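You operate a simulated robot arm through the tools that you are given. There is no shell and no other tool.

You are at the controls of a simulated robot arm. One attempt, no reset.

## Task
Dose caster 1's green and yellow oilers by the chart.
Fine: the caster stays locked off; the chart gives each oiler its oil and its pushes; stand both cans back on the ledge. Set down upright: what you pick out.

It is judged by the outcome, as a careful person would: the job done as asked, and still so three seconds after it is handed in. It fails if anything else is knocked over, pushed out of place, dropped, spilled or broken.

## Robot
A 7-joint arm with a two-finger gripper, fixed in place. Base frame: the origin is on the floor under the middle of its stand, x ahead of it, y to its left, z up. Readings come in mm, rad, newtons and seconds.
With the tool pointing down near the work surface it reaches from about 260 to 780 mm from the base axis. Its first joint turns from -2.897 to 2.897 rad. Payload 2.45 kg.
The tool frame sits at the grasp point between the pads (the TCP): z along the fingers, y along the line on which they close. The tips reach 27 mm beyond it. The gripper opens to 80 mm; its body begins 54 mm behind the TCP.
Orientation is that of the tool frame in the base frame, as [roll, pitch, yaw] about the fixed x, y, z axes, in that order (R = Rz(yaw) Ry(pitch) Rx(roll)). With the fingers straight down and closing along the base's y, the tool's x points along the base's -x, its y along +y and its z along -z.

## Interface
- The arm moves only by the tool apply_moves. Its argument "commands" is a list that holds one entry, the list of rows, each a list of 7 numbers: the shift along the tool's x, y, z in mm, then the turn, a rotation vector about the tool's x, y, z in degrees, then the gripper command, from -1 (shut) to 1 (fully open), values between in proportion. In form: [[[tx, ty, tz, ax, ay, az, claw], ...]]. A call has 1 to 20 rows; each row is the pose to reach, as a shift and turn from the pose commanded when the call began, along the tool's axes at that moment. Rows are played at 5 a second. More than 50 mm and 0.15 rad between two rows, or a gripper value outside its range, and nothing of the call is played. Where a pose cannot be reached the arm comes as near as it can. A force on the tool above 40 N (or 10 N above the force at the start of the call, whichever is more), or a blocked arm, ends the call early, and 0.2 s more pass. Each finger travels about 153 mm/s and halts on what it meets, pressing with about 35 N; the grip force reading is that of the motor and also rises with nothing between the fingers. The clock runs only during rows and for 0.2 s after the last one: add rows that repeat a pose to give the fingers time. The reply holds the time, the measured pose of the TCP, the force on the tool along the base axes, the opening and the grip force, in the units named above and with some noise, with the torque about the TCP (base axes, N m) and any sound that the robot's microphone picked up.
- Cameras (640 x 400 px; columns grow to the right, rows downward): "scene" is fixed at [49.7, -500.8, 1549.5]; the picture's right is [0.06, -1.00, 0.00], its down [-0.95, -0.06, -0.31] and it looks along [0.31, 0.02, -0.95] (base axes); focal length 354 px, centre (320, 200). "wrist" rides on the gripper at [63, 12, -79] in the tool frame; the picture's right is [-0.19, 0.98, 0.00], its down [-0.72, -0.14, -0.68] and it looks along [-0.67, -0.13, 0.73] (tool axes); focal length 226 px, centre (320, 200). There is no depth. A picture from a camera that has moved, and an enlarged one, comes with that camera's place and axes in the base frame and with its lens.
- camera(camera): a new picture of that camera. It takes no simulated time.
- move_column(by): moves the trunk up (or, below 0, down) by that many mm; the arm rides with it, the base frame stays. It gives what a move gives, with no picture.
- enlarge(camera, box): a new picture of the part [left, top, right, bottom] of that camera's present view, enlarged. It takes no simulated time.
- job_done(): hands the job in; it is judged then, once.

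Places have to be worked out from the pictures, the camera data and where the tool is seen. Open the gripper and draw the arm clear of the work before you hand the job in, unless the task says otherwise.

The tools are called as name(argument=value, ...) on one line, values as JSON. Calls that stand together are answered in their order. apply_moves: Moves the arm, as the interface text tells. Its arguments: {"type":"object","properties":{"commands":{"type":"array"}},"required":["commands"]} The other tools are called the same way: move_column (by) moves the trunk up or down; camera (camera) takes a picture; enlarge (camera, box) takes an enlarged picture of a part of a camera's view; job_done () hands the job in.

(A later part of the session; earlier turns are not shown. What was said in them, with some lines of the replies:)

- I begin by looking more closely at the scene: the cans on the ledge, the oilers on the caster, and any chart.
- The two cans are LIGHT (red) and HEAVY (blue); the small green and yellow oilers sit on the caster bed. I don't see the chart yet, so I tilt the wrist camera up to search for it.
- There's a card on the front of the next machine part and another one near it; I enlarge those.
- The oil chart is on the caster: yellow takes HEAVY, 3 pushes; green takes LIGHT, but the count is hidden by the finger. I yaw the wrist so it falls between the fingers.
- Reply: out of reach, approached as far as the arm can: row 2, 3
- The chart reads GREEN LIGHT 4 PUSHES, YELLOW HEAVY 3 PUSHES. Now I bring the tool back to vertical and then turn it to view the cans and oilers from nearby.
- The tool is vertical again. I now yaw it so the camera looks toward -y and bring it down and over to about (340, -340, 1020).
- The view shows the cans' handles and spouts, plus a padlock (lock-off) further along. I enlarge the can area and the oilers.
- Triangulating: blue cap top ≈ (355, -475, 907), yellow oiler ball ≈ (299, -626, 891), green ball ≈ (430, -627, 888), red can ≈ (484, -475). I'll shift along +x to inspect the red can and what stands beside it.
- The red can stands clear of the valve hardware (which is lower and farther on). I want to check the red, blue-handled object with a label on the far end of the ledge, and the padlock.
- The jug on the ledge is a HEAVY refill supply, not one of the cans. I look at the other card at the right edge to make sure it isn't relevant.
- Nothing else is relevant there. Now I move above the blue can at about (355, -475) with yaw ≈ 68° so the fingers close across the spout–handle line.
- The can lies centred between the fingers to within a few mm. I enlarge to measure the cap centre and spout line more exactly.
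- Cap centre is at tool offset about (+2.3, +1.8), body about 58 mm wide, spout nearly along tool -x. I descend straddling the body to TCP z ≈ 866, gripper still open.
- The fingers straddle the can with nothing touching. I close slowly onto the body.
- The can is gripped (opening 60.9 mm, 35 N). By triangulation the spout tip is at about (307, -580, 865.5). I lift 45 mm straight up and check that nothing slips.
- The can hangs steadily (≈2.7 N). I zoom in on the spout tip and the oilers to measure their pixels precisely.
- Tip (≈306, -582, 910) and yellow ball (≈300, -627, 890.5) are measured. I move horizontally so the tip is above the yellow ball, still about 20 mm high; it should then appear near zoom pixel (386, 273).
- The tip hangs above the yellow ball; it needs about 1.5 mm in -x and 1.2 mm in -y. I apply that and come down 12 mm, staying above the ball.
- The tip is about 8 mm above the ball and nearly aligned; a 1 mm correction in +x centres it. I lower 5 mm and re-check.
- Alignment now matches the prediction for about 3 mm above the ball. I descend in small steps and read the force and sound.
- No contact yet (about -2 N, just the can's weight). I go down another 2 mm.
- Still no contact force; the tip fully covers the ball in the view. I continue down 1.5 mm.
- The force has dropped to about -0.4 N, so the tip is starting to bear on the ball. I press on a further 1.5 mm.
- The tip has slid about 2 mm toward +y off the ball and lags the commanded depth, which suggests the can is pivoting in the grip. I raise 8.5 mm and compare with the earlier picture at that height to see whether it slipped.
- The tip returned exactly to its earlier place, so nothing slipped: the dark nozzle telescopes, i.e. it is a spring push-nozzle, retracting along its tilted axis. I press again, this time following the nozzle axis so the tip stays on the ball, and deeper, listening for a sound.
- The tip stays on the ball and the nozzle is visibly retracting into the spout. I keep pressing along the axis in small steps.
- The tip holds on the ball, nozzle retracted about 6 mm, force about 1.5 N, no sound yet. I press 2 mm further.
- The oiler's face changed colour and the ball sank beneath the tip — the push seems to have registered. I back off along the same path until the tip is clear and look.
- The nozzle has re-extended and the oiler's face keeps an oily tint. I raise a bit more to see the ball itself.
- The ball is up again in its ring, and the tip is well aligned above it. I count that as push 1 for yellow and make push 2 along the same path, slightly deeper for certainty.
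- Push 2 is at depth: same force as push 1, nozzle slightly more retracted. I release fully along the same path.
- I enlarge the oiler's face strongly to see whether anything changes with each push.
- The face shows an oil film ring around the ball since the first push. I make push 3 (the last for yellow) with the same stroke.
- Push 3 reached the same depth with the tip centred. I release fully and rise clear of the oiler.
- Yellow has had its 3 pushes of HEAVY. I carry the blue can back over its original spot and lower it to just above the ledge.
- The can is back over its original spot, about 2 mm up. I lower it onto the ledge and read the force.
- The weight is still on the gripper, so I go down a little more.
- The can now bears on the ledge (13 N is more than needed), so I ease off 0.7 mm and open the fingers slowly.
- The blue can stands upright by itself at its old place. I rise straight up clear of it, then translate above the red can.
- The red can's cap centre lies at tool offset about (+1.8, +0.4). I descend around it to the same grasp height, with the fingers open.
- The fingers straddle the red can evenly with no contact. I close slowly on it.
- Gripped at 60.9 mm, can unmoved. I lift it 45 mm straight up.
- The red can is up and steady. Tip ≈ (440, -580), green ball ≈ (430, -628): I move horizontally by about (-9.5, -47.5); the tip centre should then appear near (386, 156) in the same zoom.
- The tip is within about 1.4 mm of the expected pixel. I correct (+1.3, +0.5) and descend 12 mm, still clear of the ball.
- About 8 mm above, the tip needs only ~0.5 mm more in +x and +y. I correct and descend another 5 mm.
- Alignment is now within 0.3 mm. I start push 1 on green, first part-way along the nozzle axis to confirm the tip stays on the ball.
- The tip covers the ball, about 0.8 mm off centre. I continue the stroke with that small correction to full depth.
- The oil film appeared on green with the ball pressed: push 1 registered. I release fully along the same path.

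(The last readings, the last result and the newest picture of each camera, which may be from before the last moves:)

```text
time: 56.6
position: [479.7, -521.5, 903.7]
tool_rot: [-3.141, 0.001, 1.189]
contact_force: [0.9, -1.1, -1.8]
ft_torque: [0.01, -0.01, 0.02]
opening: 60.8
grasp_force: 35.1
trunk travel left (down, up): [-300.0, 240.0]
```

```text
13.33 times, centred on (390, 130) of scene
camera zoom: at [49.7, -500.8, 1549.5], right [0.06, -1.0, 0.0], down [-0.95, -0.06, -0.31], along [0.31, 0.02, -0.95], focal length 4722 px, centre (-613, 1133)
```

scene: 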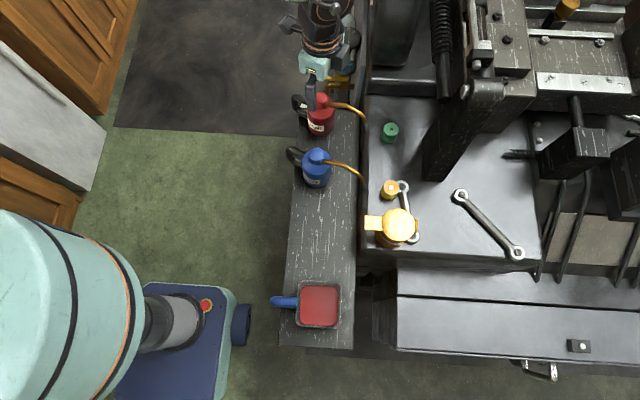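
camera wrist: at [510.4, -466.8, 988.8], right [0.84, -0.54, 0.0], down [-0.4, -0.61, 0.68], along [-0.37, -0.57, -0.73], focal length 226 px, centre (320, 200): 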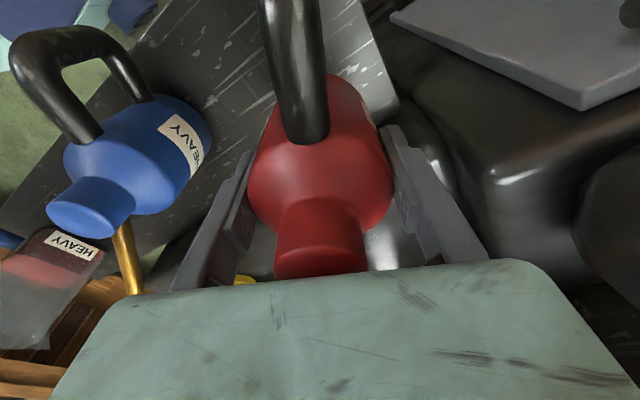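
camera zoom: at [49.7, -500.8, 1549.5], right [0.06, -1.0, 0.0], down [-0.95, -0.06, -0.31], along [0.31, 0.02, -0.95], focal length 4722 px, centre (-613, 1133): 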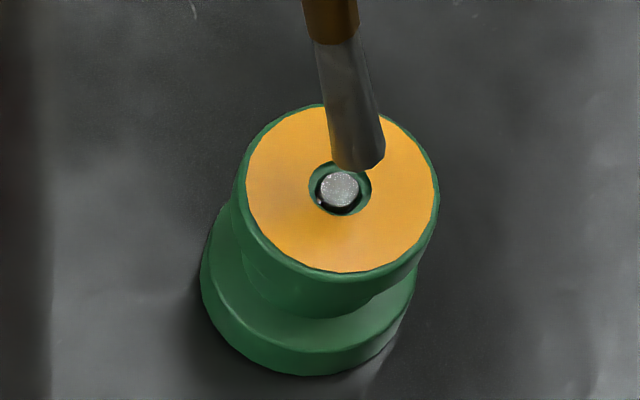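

Ball is up again and the tip is centred above it. I make push 2 on green with the same stroke.

apply_moves(commands=[[[0, 0, 5, 0, 0, 0, -1], [0, 0, 10, 0, 0, 0, -1], [0, 0, 12.5, 0, 0, 0, -1], [-0.6, 0, 14.5, 0, 0, 0, -1], [-1.2, 0, 16.5, 0, 0, 0, -1], [-1.8, 0, 18.5, 0, 0, 0, -1], [-2.4, 0, 20.5, 0, 0, 0, -1], [-2.8, 0, 21.8, 0, 0, 0, -1], [-2.8, 0, 21.8, 0, 0, 0, -1]]])

enlarge(camera="scene", box=[370, 115, 410, 145])

```text
time: 58.6
position: [477.1, -524.0, 881.7]
tool_rot: [3.141, 0.001, 1.19]
contact_force: [1.8, 0.2, 0.6]
ft_torque: [-0.18, 0.08, 0.09]
opening: 61.1
grasp_force: 34.7
trunk travel left (down, up): [-300.0, 240.0]
```

```text
13.33 times, centred on (390, 130) of scene
camera zoom: at [49.7, -500.8, 1549.5], right [0.06, -1.0, 0.0], down [-0.95, -0.06, -0.31], along [0.31, 0.02, -0.95], focal length 4722 px, centre (-613, 1133)
```

zoom: 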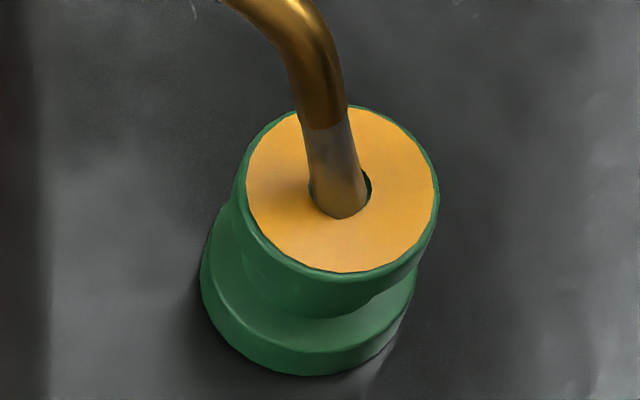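

Compression looks marginally less than in push 1, so before releasing I press 1.5 mm deeper to be sure this stroke is full.

apply_moves(commands=[[[-0.1, 0.1, 0.8, 0, 0, 0, -1], [-0.3, 0.2, 1.6, 0, 0, 0, -1], [-0.3, 0.2, 1.6, 0, 0, 0, -1]]])

enlarge(camera="scene", box=[370, 115, 410, 145])

```text
time: 59.4
position: [476.5, -522.6, 878.9]
tool_rot: [3.141, 0.001, 1.188]
contact_force: [-0.6, 0.8, 1.5]
ft_torque: [-0.37, 0.2, -0.17]
opening: 60.9
grasp_force: 34.9
trunk travel left (down, up): [-300.0, 240.0]
```

```text
13.33 times, centred on (390, 130) of scene
camera zoom: at [49.7, -500.8, 1549.5], right [0.06, -1.0, 0.0], down [-0.95, -0.06, -0.31], along [0.31, 0.02, -0.95], focal length 4722 px, centre (-613, 1133)
```

zoom: 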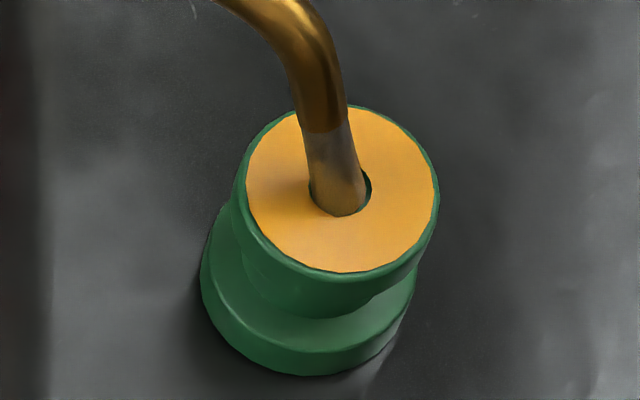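

The force rose to about 3.6 N, so the nozzle is at the end of its stroke — push 2 is full. I release completely.

apply_moves(commands=[[[0.3, -0.1, -1.6, 0, 0, 0, -1], [0.9, -0.2, -3.6, 0, 0, 0, -1], [1.5, -0.2, -5.6, 0, 0, 0, -1], [2.1, -0.2, -7.6, 0, 0, 0, -1], [2.7, -0.2, -9.6, 0, 0, 0, -1], [3.1, -0.2, -11, 0, 0, 0, -1], [3.1, -0.2, -15, 0, 0, 0, -1], [3.1, -0.2, -20, 0, 0, 0, -1], [3.1, -0.2, -23.4, 0, 0, 0, -1], [3.1, -0.2, -23.4, 0, 0, 0, -1]]])

enlarge(camera="scene", box=[370, 115, 410, 145])

enlarge(camera="scene", box=[350, 110, 430, 240])

```text
time: 61.6
position: [478.5, -519.0, 902.5]
tool_rot: [3.141, 0.0, 1.188]
contact_force: [-0.1, -0.7, -1.6]
ft_torque: [0.03, 0.02, -0.01]
opening: 60.6
grasp_force: 34.9
trunk travel left (down, up): [-300.0, 240.0]
```

```text
13.33 times, centred on (390, 130) of scene
camera zoom: at [49.7, -500.8, 1549.5], right [0.06, -1.0, 0.0], down [-0.95, -0.06, -0.31], along [0.31, 0.02, -0.95], focal length 4722 px, centre (-613, 1133)
```

zoom: 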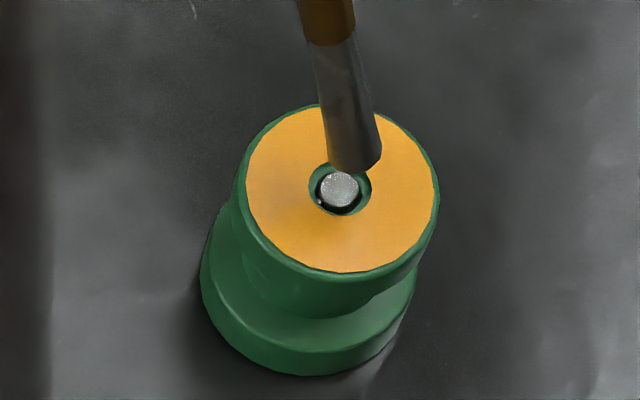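

```text
3.08 times, centred on (390, 175) of scene
camera zoom: at [49.7, -500.8, 1549.5], right [0.06, -1.0, 0.0], down [-0.95, -0.06, -0.31], along [0.31, 0.02, -0.95], focal length 1090 px, centre (105, 277)
```

zoom: 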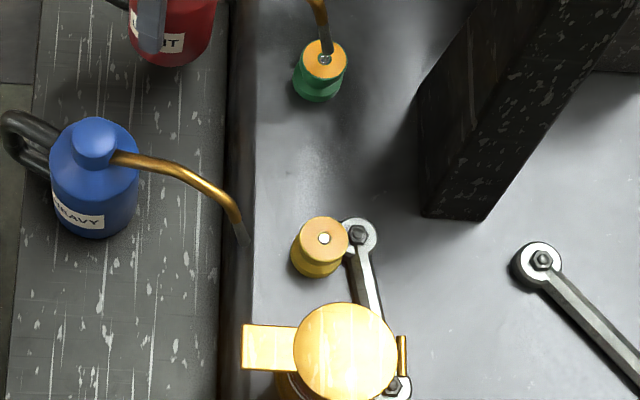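

Ball up, tip drifted ~0.7 mm; I add that correction and make push 3 on green, stroke a touch deeper to be full.

apply_moves(commands=[[[-0.4, 0.7, 5, 0, 0, 0, -1], [-0.4, 0.7, 10, 0, 0, 0, -1], [-0.4, 0.7, 12.5, 0, 0, 0, -1], [-1.0, 0.7, 14.5, 0, 0, 0, -1], [-1.6, 0.7, 16.5, 0, 0, 0, -1], [-2.2, 0.7, 18.5, 0, 0, 0, -1], [-2.8, 0.7, 20.5, 0, 0, 0, -1], [-3.4, 0.7, 22.5, 0, 0, 0, -1], [-3.4, 0.7, 22.5, 0, 0, 0, -1]]])

enlarge(camera="scene", box=[370, 115, 410, 145])

```text
time: 63.6
position: [478.0, -524.5, 880.8]
tool_rot: [3.141, 0.003, 1.189]
contact_force: [-1.1, 0.5, 2.3]
ft_torque: [-0.29, 0.2, -0.19]
opening: 60.5
grasp_force: 35.0
trunk travel left (down, up): [-300.0, 240.0]
```

```text
13.33 times, centred on (390, 130) of scene
camera zoom: at [49.7, -500.8, 1549.5], right [0.06, -1.0, 0.0], down [-0.95, -0.06, -0.31], along [0.31, 0.02, -0.95], focal length 4722 px, centre (-613, 1133)
```

zoom: 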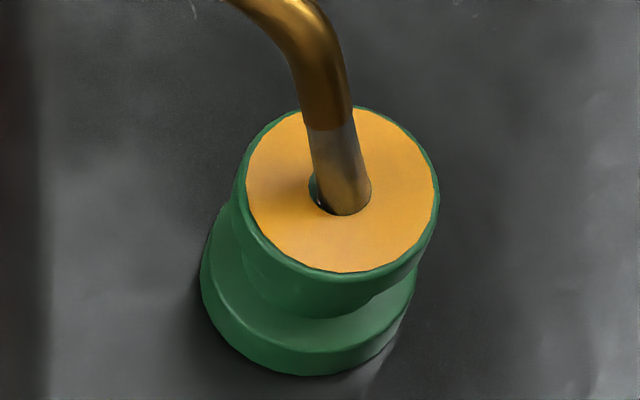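

Push 3 is at full stroke (about 3 N). I release fully.

apply_moves(commands=[[[0.6, 0, -2, 0, 0, 0, -1], [1.2, 0, -4, 0, 0, 0, -1], [1.8, 0, -6, 0, 0, 0, -1], [2.4, 0, -8, 0, 0, 0, -1], [3.0, -0.2, -10, 0, 0, 0, -1], [3.2, -0.3, -14, 0, 0, 0, -1], [3.2, -0.3, -18.5, 0, 0, 0, -1], [3.2, -0.3, -22.5, 0, 0, 0, -1], [3.2, -0.3, -22.5, 0, 0, 0, -1]]])

enlarge(camera="scene", box=[370, 115, 410, 145])

```text
time: 65.6
position: [479.9, -520.5, 903.1]
tool_rot: [-3.141, 0.001, 1.19]
contact_force: [-0.5, -0.1, -1.4]
ft_torque: [-0.02, -0.01, -0.02]
opening: 60.6
grasp_force: 34.8
trunk travel left (down, up): [-300.0, 240.0]
```

```text
13.33 times, centred on (390, 130) of scene
camera zoom: at [49.7, -500.8, 1549.5], right [0.06, -1.0, 0.0], down [-0.95, -0.06, -0.31], along [0.31, 0.02, -0.95], focal length 4722 px, centre (-613, 1133)
```

zoom: 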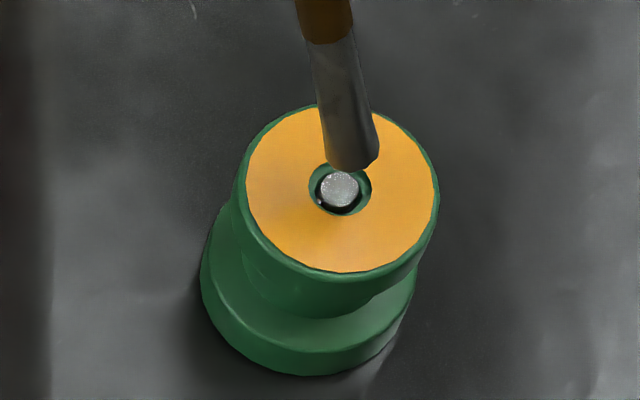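

Three done. The tip sits about 0.8 mm toward +y; I correct that and make push 4, the last for green.

apply_moves(commands=[[[-0.7, 0.3, 5, 0, 0, 0, -1], [-0.7, 0.3, 10, 0, 0, 0, -1], [-0.7, 0.3, 12.5, 0, 0, 0, -1], [-1.3, 0.3, 14.5, 0, 0, 0, -1], [-1.9, 0.3, 16.5, 0, 0, 0, -1], [-2.4, 0.3, 18.5, 0, 0, 0, -1], [-3.0, 0.3, 20.5, 0, 0, 0, -1], [-3.5, 0.3, 22.5, 0, 0, 0, -1], [-3.5, 0.3, 22.5, 0, 0, 0, -1]]])

enlarge(camera="scene", box=[370, 115, 410, 145])

```text
time: 67.6
position: [477.1, -523.5, 879.9]
tool_rot: [-3.141, 0.002, 1.189]
contact_force: [-1.2, -0.2, 1.6]
ft_torque: [-0.31, 0.15, -0.12]
opening: 60.9
grasp_force: 34.4
trunk travel left (down, up): [-300.0, 240.0]
```

```text
13.33 times, centred on (390, 130) of scene
camera zoom: at [49.7, -500.8, 1549.5], right [0.06, -1.0, 0.0], down [-0.95, -0.06, -0.31], along [0.31, 0.02, -0.95], focal length 4722 px, centre (-613, 1133)
```

zoom: 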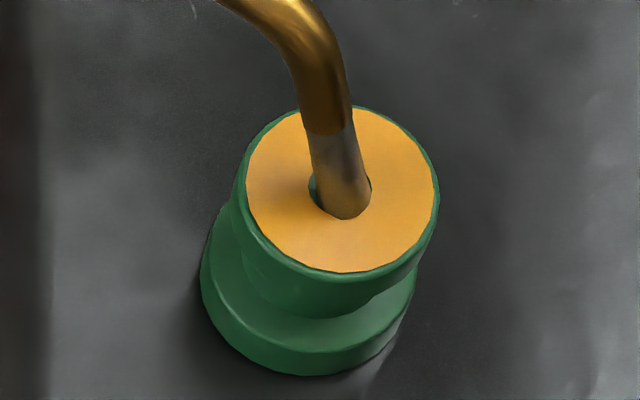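

Push 4 is at full stroke. I release it and rise clear of the green oiler.

apply_moves(commands=[[[0.6, 0, -2, 0, 0, 0, -1], [1.2, 0, -4, 0, 0, 0, -1], [1.8, 0, -6, 0, 0, 0, -1], [2.4, 0, -8, 0, 0, 0, -1], [2.8, 0, -10, 0, 0, 0, -1], [2.8, 0, -15, 0, 0, 0, -1], [2.8, 0, -22, 0, 0, 0, -1], [2.8, 0, -31, 0, 0, 0, -1], [2.8, 0, -31, 0, 0, 0, -1]]])

enlarge(camera="scene", box=[350, 105, 430, 205])

camera(camera="wrist")

```text
time: 69.6
position: [479.1, -520.0, 911.5]
tool_rot: [3.142, 0.001, 1.188]
contact_force: [0.4, -0.3, -2.1]
ft_torque: [0.0, -0.01, -0.01]
opening: 60.7
grasp_force: 34.7
trunk travel left (down, up): [-300.0, 240.0]
```

```text
4.00 times, centred on (390, 155) of scene
camera zoom: at [49.7, -500.8, 1549.5], right [0.06, -1.0, 0.0], down [-0.95, -0.06, -0.31], along [0.31, 0.02, -0.95], focal length 1417 px, centre (40, 380)
```

zoom: 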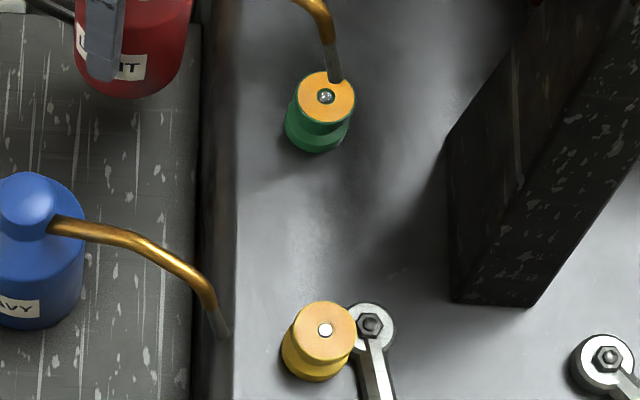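

```text
taken
camera wrist: at [513.2, -467.2, 990.1], right [0.84, -0.54, 0.0], down [-0.4, -0.61, 0.68], along [-0.37, -0.57, -0.73], focal length 226 px, centre (320, 200)
```

wrist: 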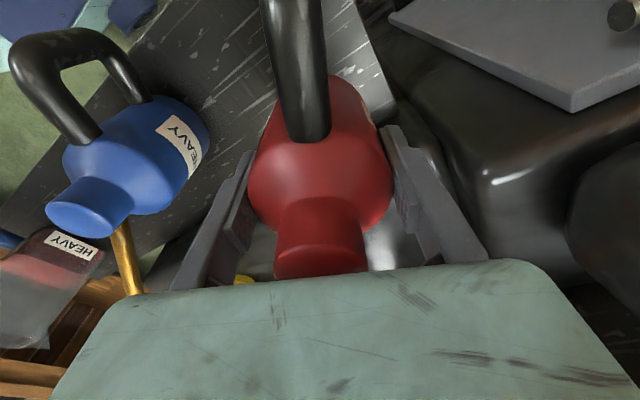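

Green has had 4 pushes of LIGHT, yellow 3 of HEAVY. I carry the red can back over its original spot and lower it close to the ledge.

apply_moves(commands=[[[12, -2.9, 0, 0, 0, 0, -1], [24, -5.8, 0, 0, 0, 0, -1], [36, -8.8, 0, 0, 0, 0, -1], [47, -11.5, 0, 0, 0, 0, -1], [47, -11.5, 0, 0, 0, 0, -1], [47, -11.5, 10, 0, 0, 0, -1], [47, -11.5, 20, 0, 0, 0, -1], [47, -11.5, 30, 0, 0, 0, -1], [47, -11.5, 38, 0, 0, 0, -1], [47, -11.5, 42.5, 0, 0, 0, -1], [47, -11.5, 42.5, 0, 0, 0, -1]]])

enlarge(camera="scene", box=[280, 60, 400, 150])

```text
time: 72.0
position: [484.6, -473.5, 868.9]
tool_rot: [3.141, 0.001, 1.188]
contact_force: [-0.7, -0.9, -2.1]
ft_torque: [0.01, 0.02, 0.04]
opening: 60.9
grasp_force: 34.6
trunk travel left (down, up): [-300.0, 240.0]
```

```text
4.44 times, centred on (340, 105) of scene
camera zoom: at [49.7, -500.8, 1549.5], right [0.06, -1.0, 0.0], down [-0.95, -0.06, -0.31], along [0.31, 0.02, -0.95], focal length 1574 px, centre (231, 622)
```

zoom: 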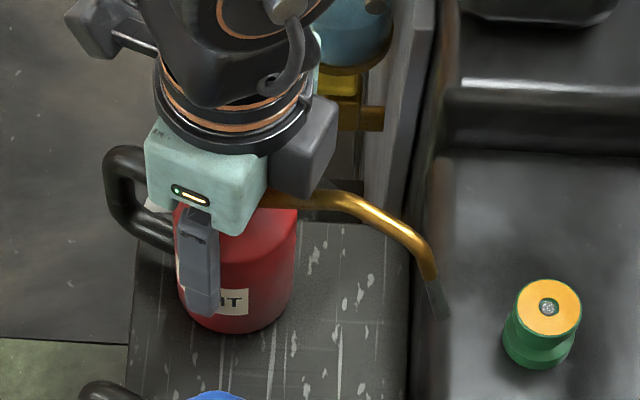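

The red can is back over its spot, about 2.5 mm up. I lower it gently and watch for the ledge taking its weight.

apply_moves(commands=[[[0, 0, 0.8, 0, 0, 0, -1], [0, 0, 1.6, 0, 0, 0, -1], [0, 0, 2.1, 0, 0, 0, -1], [0, 0, 2.1, 0, 0, 0, -1]]])

```text
time: 73.0
position: [485.3, -473.6, 864.9]
tool_rot: [-3.141, 0.002, 1.19]
contact_force: [-1.8, 0.3, -1.1]
ft_torque: [0.02, 0.02, 0.04]
opening: 60.6
grasp_force: 34.8
trunk travel left (down, up): [-300.0, 240.0]
```

apply_moves(commands=[[[0, 0, 0.4, 0, 0, 0, -1], [0, 0, 0.4, 0, 0, 0, -1], [0, 0, 0.4, 0, 0, 0, -1]]])

```text
time: 73.8
position: [486.2, -472.9, 866.6]
tool_rot: [3.138, 0.003, 1.188]
contact_force: [1.0, -0.5, 4.1]
ft_torque: [0.09, -0.1, -0.04]
opening: 60.6
grasp_force: 35.2
trunk travel left (down, up): [-300.0, 240.0]
```

The ledge now bears the can (about +4 N). I open the fingers slowly.

apply_moves(commands=[[[0, 0, 0, 0, 0, 0, 0.45], [0, 0, 0, 0, 0, 0, 0.55], [0, 0, 0, 0, 0, 0, 0.65], [0, 0, 0, 0, 0, 0, 0.8], [0, 0, 0, 0, 0, 0, 1], [0, 0, 0, 0, 0, 0, 1]]])

camera(camera="wrist")

enlarge(camera="scene", box=[280, 60, 400, 150])

```text
time: 75.2
position: [484.8, -473.9, 864.9]
tool_rot: [-3.14, 0.003, 1.19]
contact_force: [-0.4, 0.1, 0.3]
ft_torque: [-0.01, 0.02, -0.03]
opening: 80.3
grasp_force: 0.0
trunk travel left (down, up): [-300.0, 240.0]
```

```text
taken
camera wrist: at [519.8, -419.4, 944.3], right [0.84, -0.55, 0.0], down [-0.4, -0.61, 0.68], along [-0.37, -0.57, -0.73], focal length 226 px, centre (320, 200)
```

wrist: 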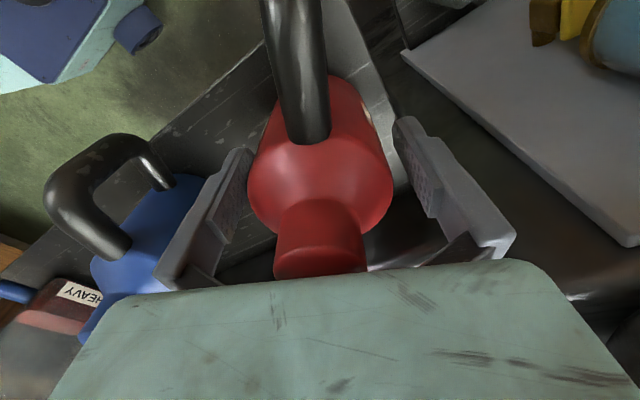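

```text
4.44 times, centred on (340, 105) of scene
camera zoom: at [49.7, -500.8, 1549.5], right [0.06, -1.0, 0.0], down [-0.95, -0.06, -0.31], along [0.31, 0.02, -0.95], focal length 1574 px, centre (231, 622)
```

zoom: 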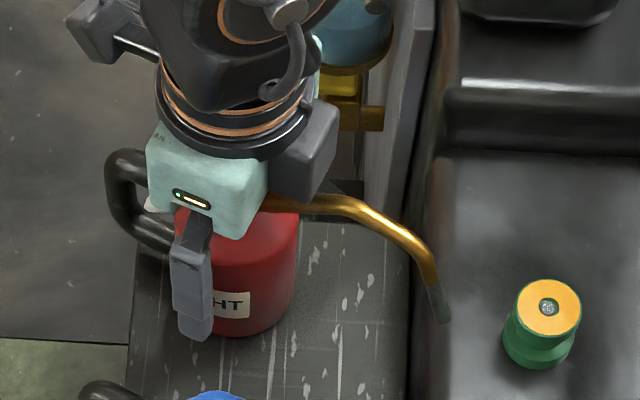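

The red can stands free. I rise straight up 140 mm and draw the arm back toward +y, clear of the work, then check everything.

apply_moves(commands=[[[0, 0, -15, 0, 0, 0, 1], [0, 0, -35, 0, 0, 0, 1], [0, 0, -60, 0, 0, 0, 1], [0, 0, -85, 0, 0, 0, 1], [0, 0, -110, 0, 0, 0, 1], [0, 0, -140, 0, 0, 0, 1], [35, -20, -150, 0, 0, 0, 1], [70, -40, -150, 0, 0, 0, 1], [105, -60, -150, 0, 0, 0, 1], [140, -80, -150, 0, 0, 0, 1], [140, -80, -150, 0, 0, 0, 1]]])

camera(camera="scene")

enlarge(camera="scene", box=[275, 80, 435, 250])

camera(camera="wrist")

```text
time: 77.6
position: [461.7, -311.5, 1017.4]
tool_rot: [-3.14, 0.003, 1.188]
contact_force: [-0.4, -0.1, 0.7]
ft_torque: [0.05, 0.02, 0.0]
opening: 80.0
grasp_force: 0.1
trunk travel left (down, up): [-300.0, 240.0]
```

```text
taken
```

scene: 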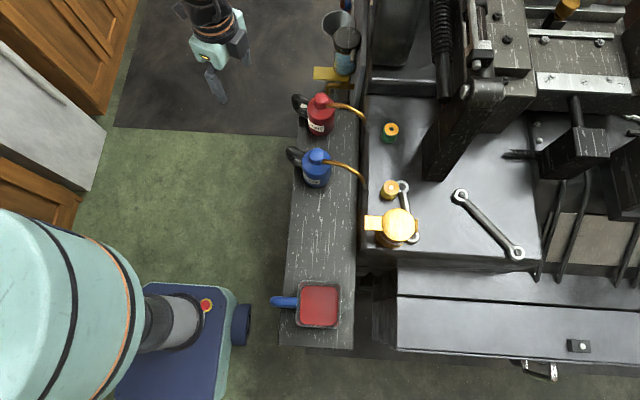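

```text
2.35 times, centred on (355, 165) of scene
camera zoom: at [49.7, -500.8, 1549.5], right [0.06, -1.0, 0.0], down [-0.95, -0.06, -0.31], along [0.31, 0.02, -0.95], focal length 833 px, centre (238, 282)
```

zoom: 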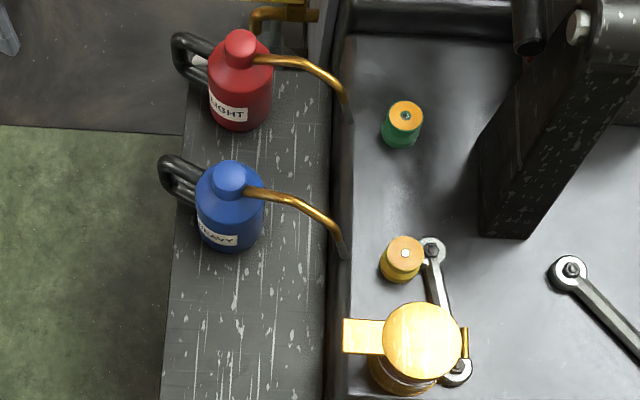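

```text
taken
camera wrist: at [496.7, -258.2, 1095.0], right [0.84, -0.55, 0.0], down [-0.4, -0.61, 0.68], along [-0.37, -0.57, -0.73], focal length 226 px, centre (320, 200)
```

wrist: 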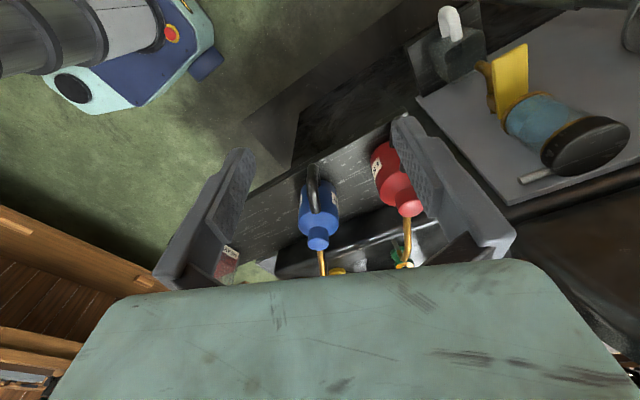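

Both cans stand upright on the ledge, the padlock and everything else is untouched. One last close look at both oilers before handing in.

enlarge(camera="scene", box=[378, 118, 402, 148])

enlarge(camera="scene", box=[378, 175, 402, 205])

enlarge(camera="scene", box=[285, 85, 375, 195])

```text
13.33 times, centred on (390, 133) of scene
camera zoom: at [49.7, -500.8, 1549.5], right [0.06, -1.0, 0.0], down [-0.95, -0.06, -0.31], along [0.31, 0.02, -0.95], focal length 4722 px, centre (-613, 1093)
```

zoom: 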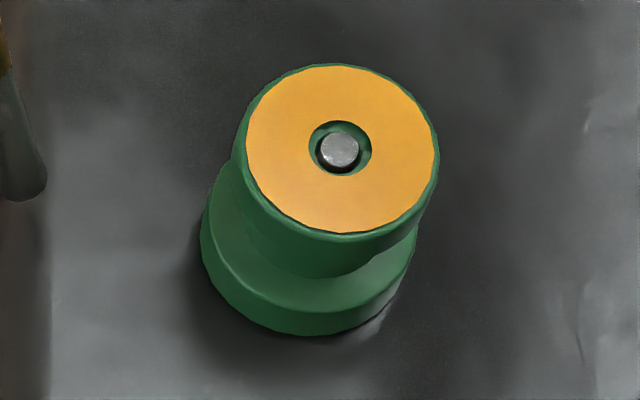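

```text
13.33 times, centred on (390, 190) of scene
camera zoom: at [49.7, -500.8, 1549.5], right [0.06, -1.0, 0.0], down [-0.95, -0.06, -0.31], along [0.31, 0.02, -0.95], focal length 4722 px, centre (-613, 333)
```

zoom: 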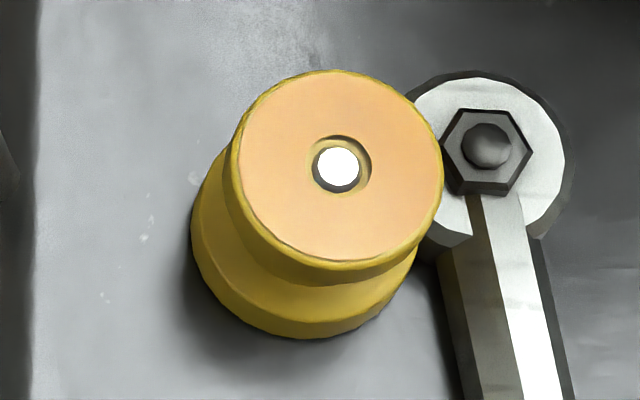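

```text
3.64 times, centred on (330, 140) of scene
camera zoom: at [49.7, -500.8, 1549.5], right [0.06, -1.0, 0.0], down [-0.95, -0.06, -0.31], along [0.31, 0.02, -0.95], focal length 1288 px, centre (284, 418)
```

zoom: 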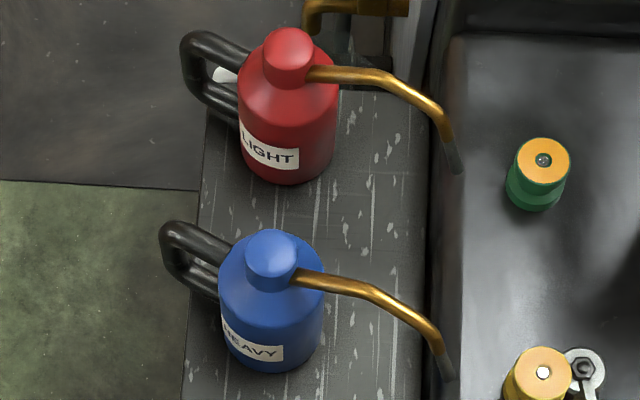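

Both oilers show their oil film with the balls up. Green had 4 pushes of LIGHT and yellow had 3 of HEAVY. Both cans stand upright on the ledge in their places, the gripper is open and the arm is clear. I hand the job in.

job_done()

```text
The job is handed in.
```

I gave the green oiler 4 full pushes of LIGHT and the yellow oiler 3 full pushes of HEAVY, as the oil chart on the caster says. The job is handed in, but I haven't seen a verdict on it.

- **Push count:** nothing on the oilers shows a running count. An oil film appeared on each face at the first full push and stayed. I judged the later pushes full from their depth and force, which matched or exceeded the first.
- **Extra contact:** before the counted pushes, one light press on yellow slid off the ball. It left no film, so I didn't count it.
- **Cans:** both stand upright on the ledge, back within a few millimetres of where they started.
- **Lock-off:** I didn't touch the padlock or anything else on the caster. Nothing looked moved, knocked over or dripped in the last pictures.

The gripper is open and the arm is drawn back clear of the work.
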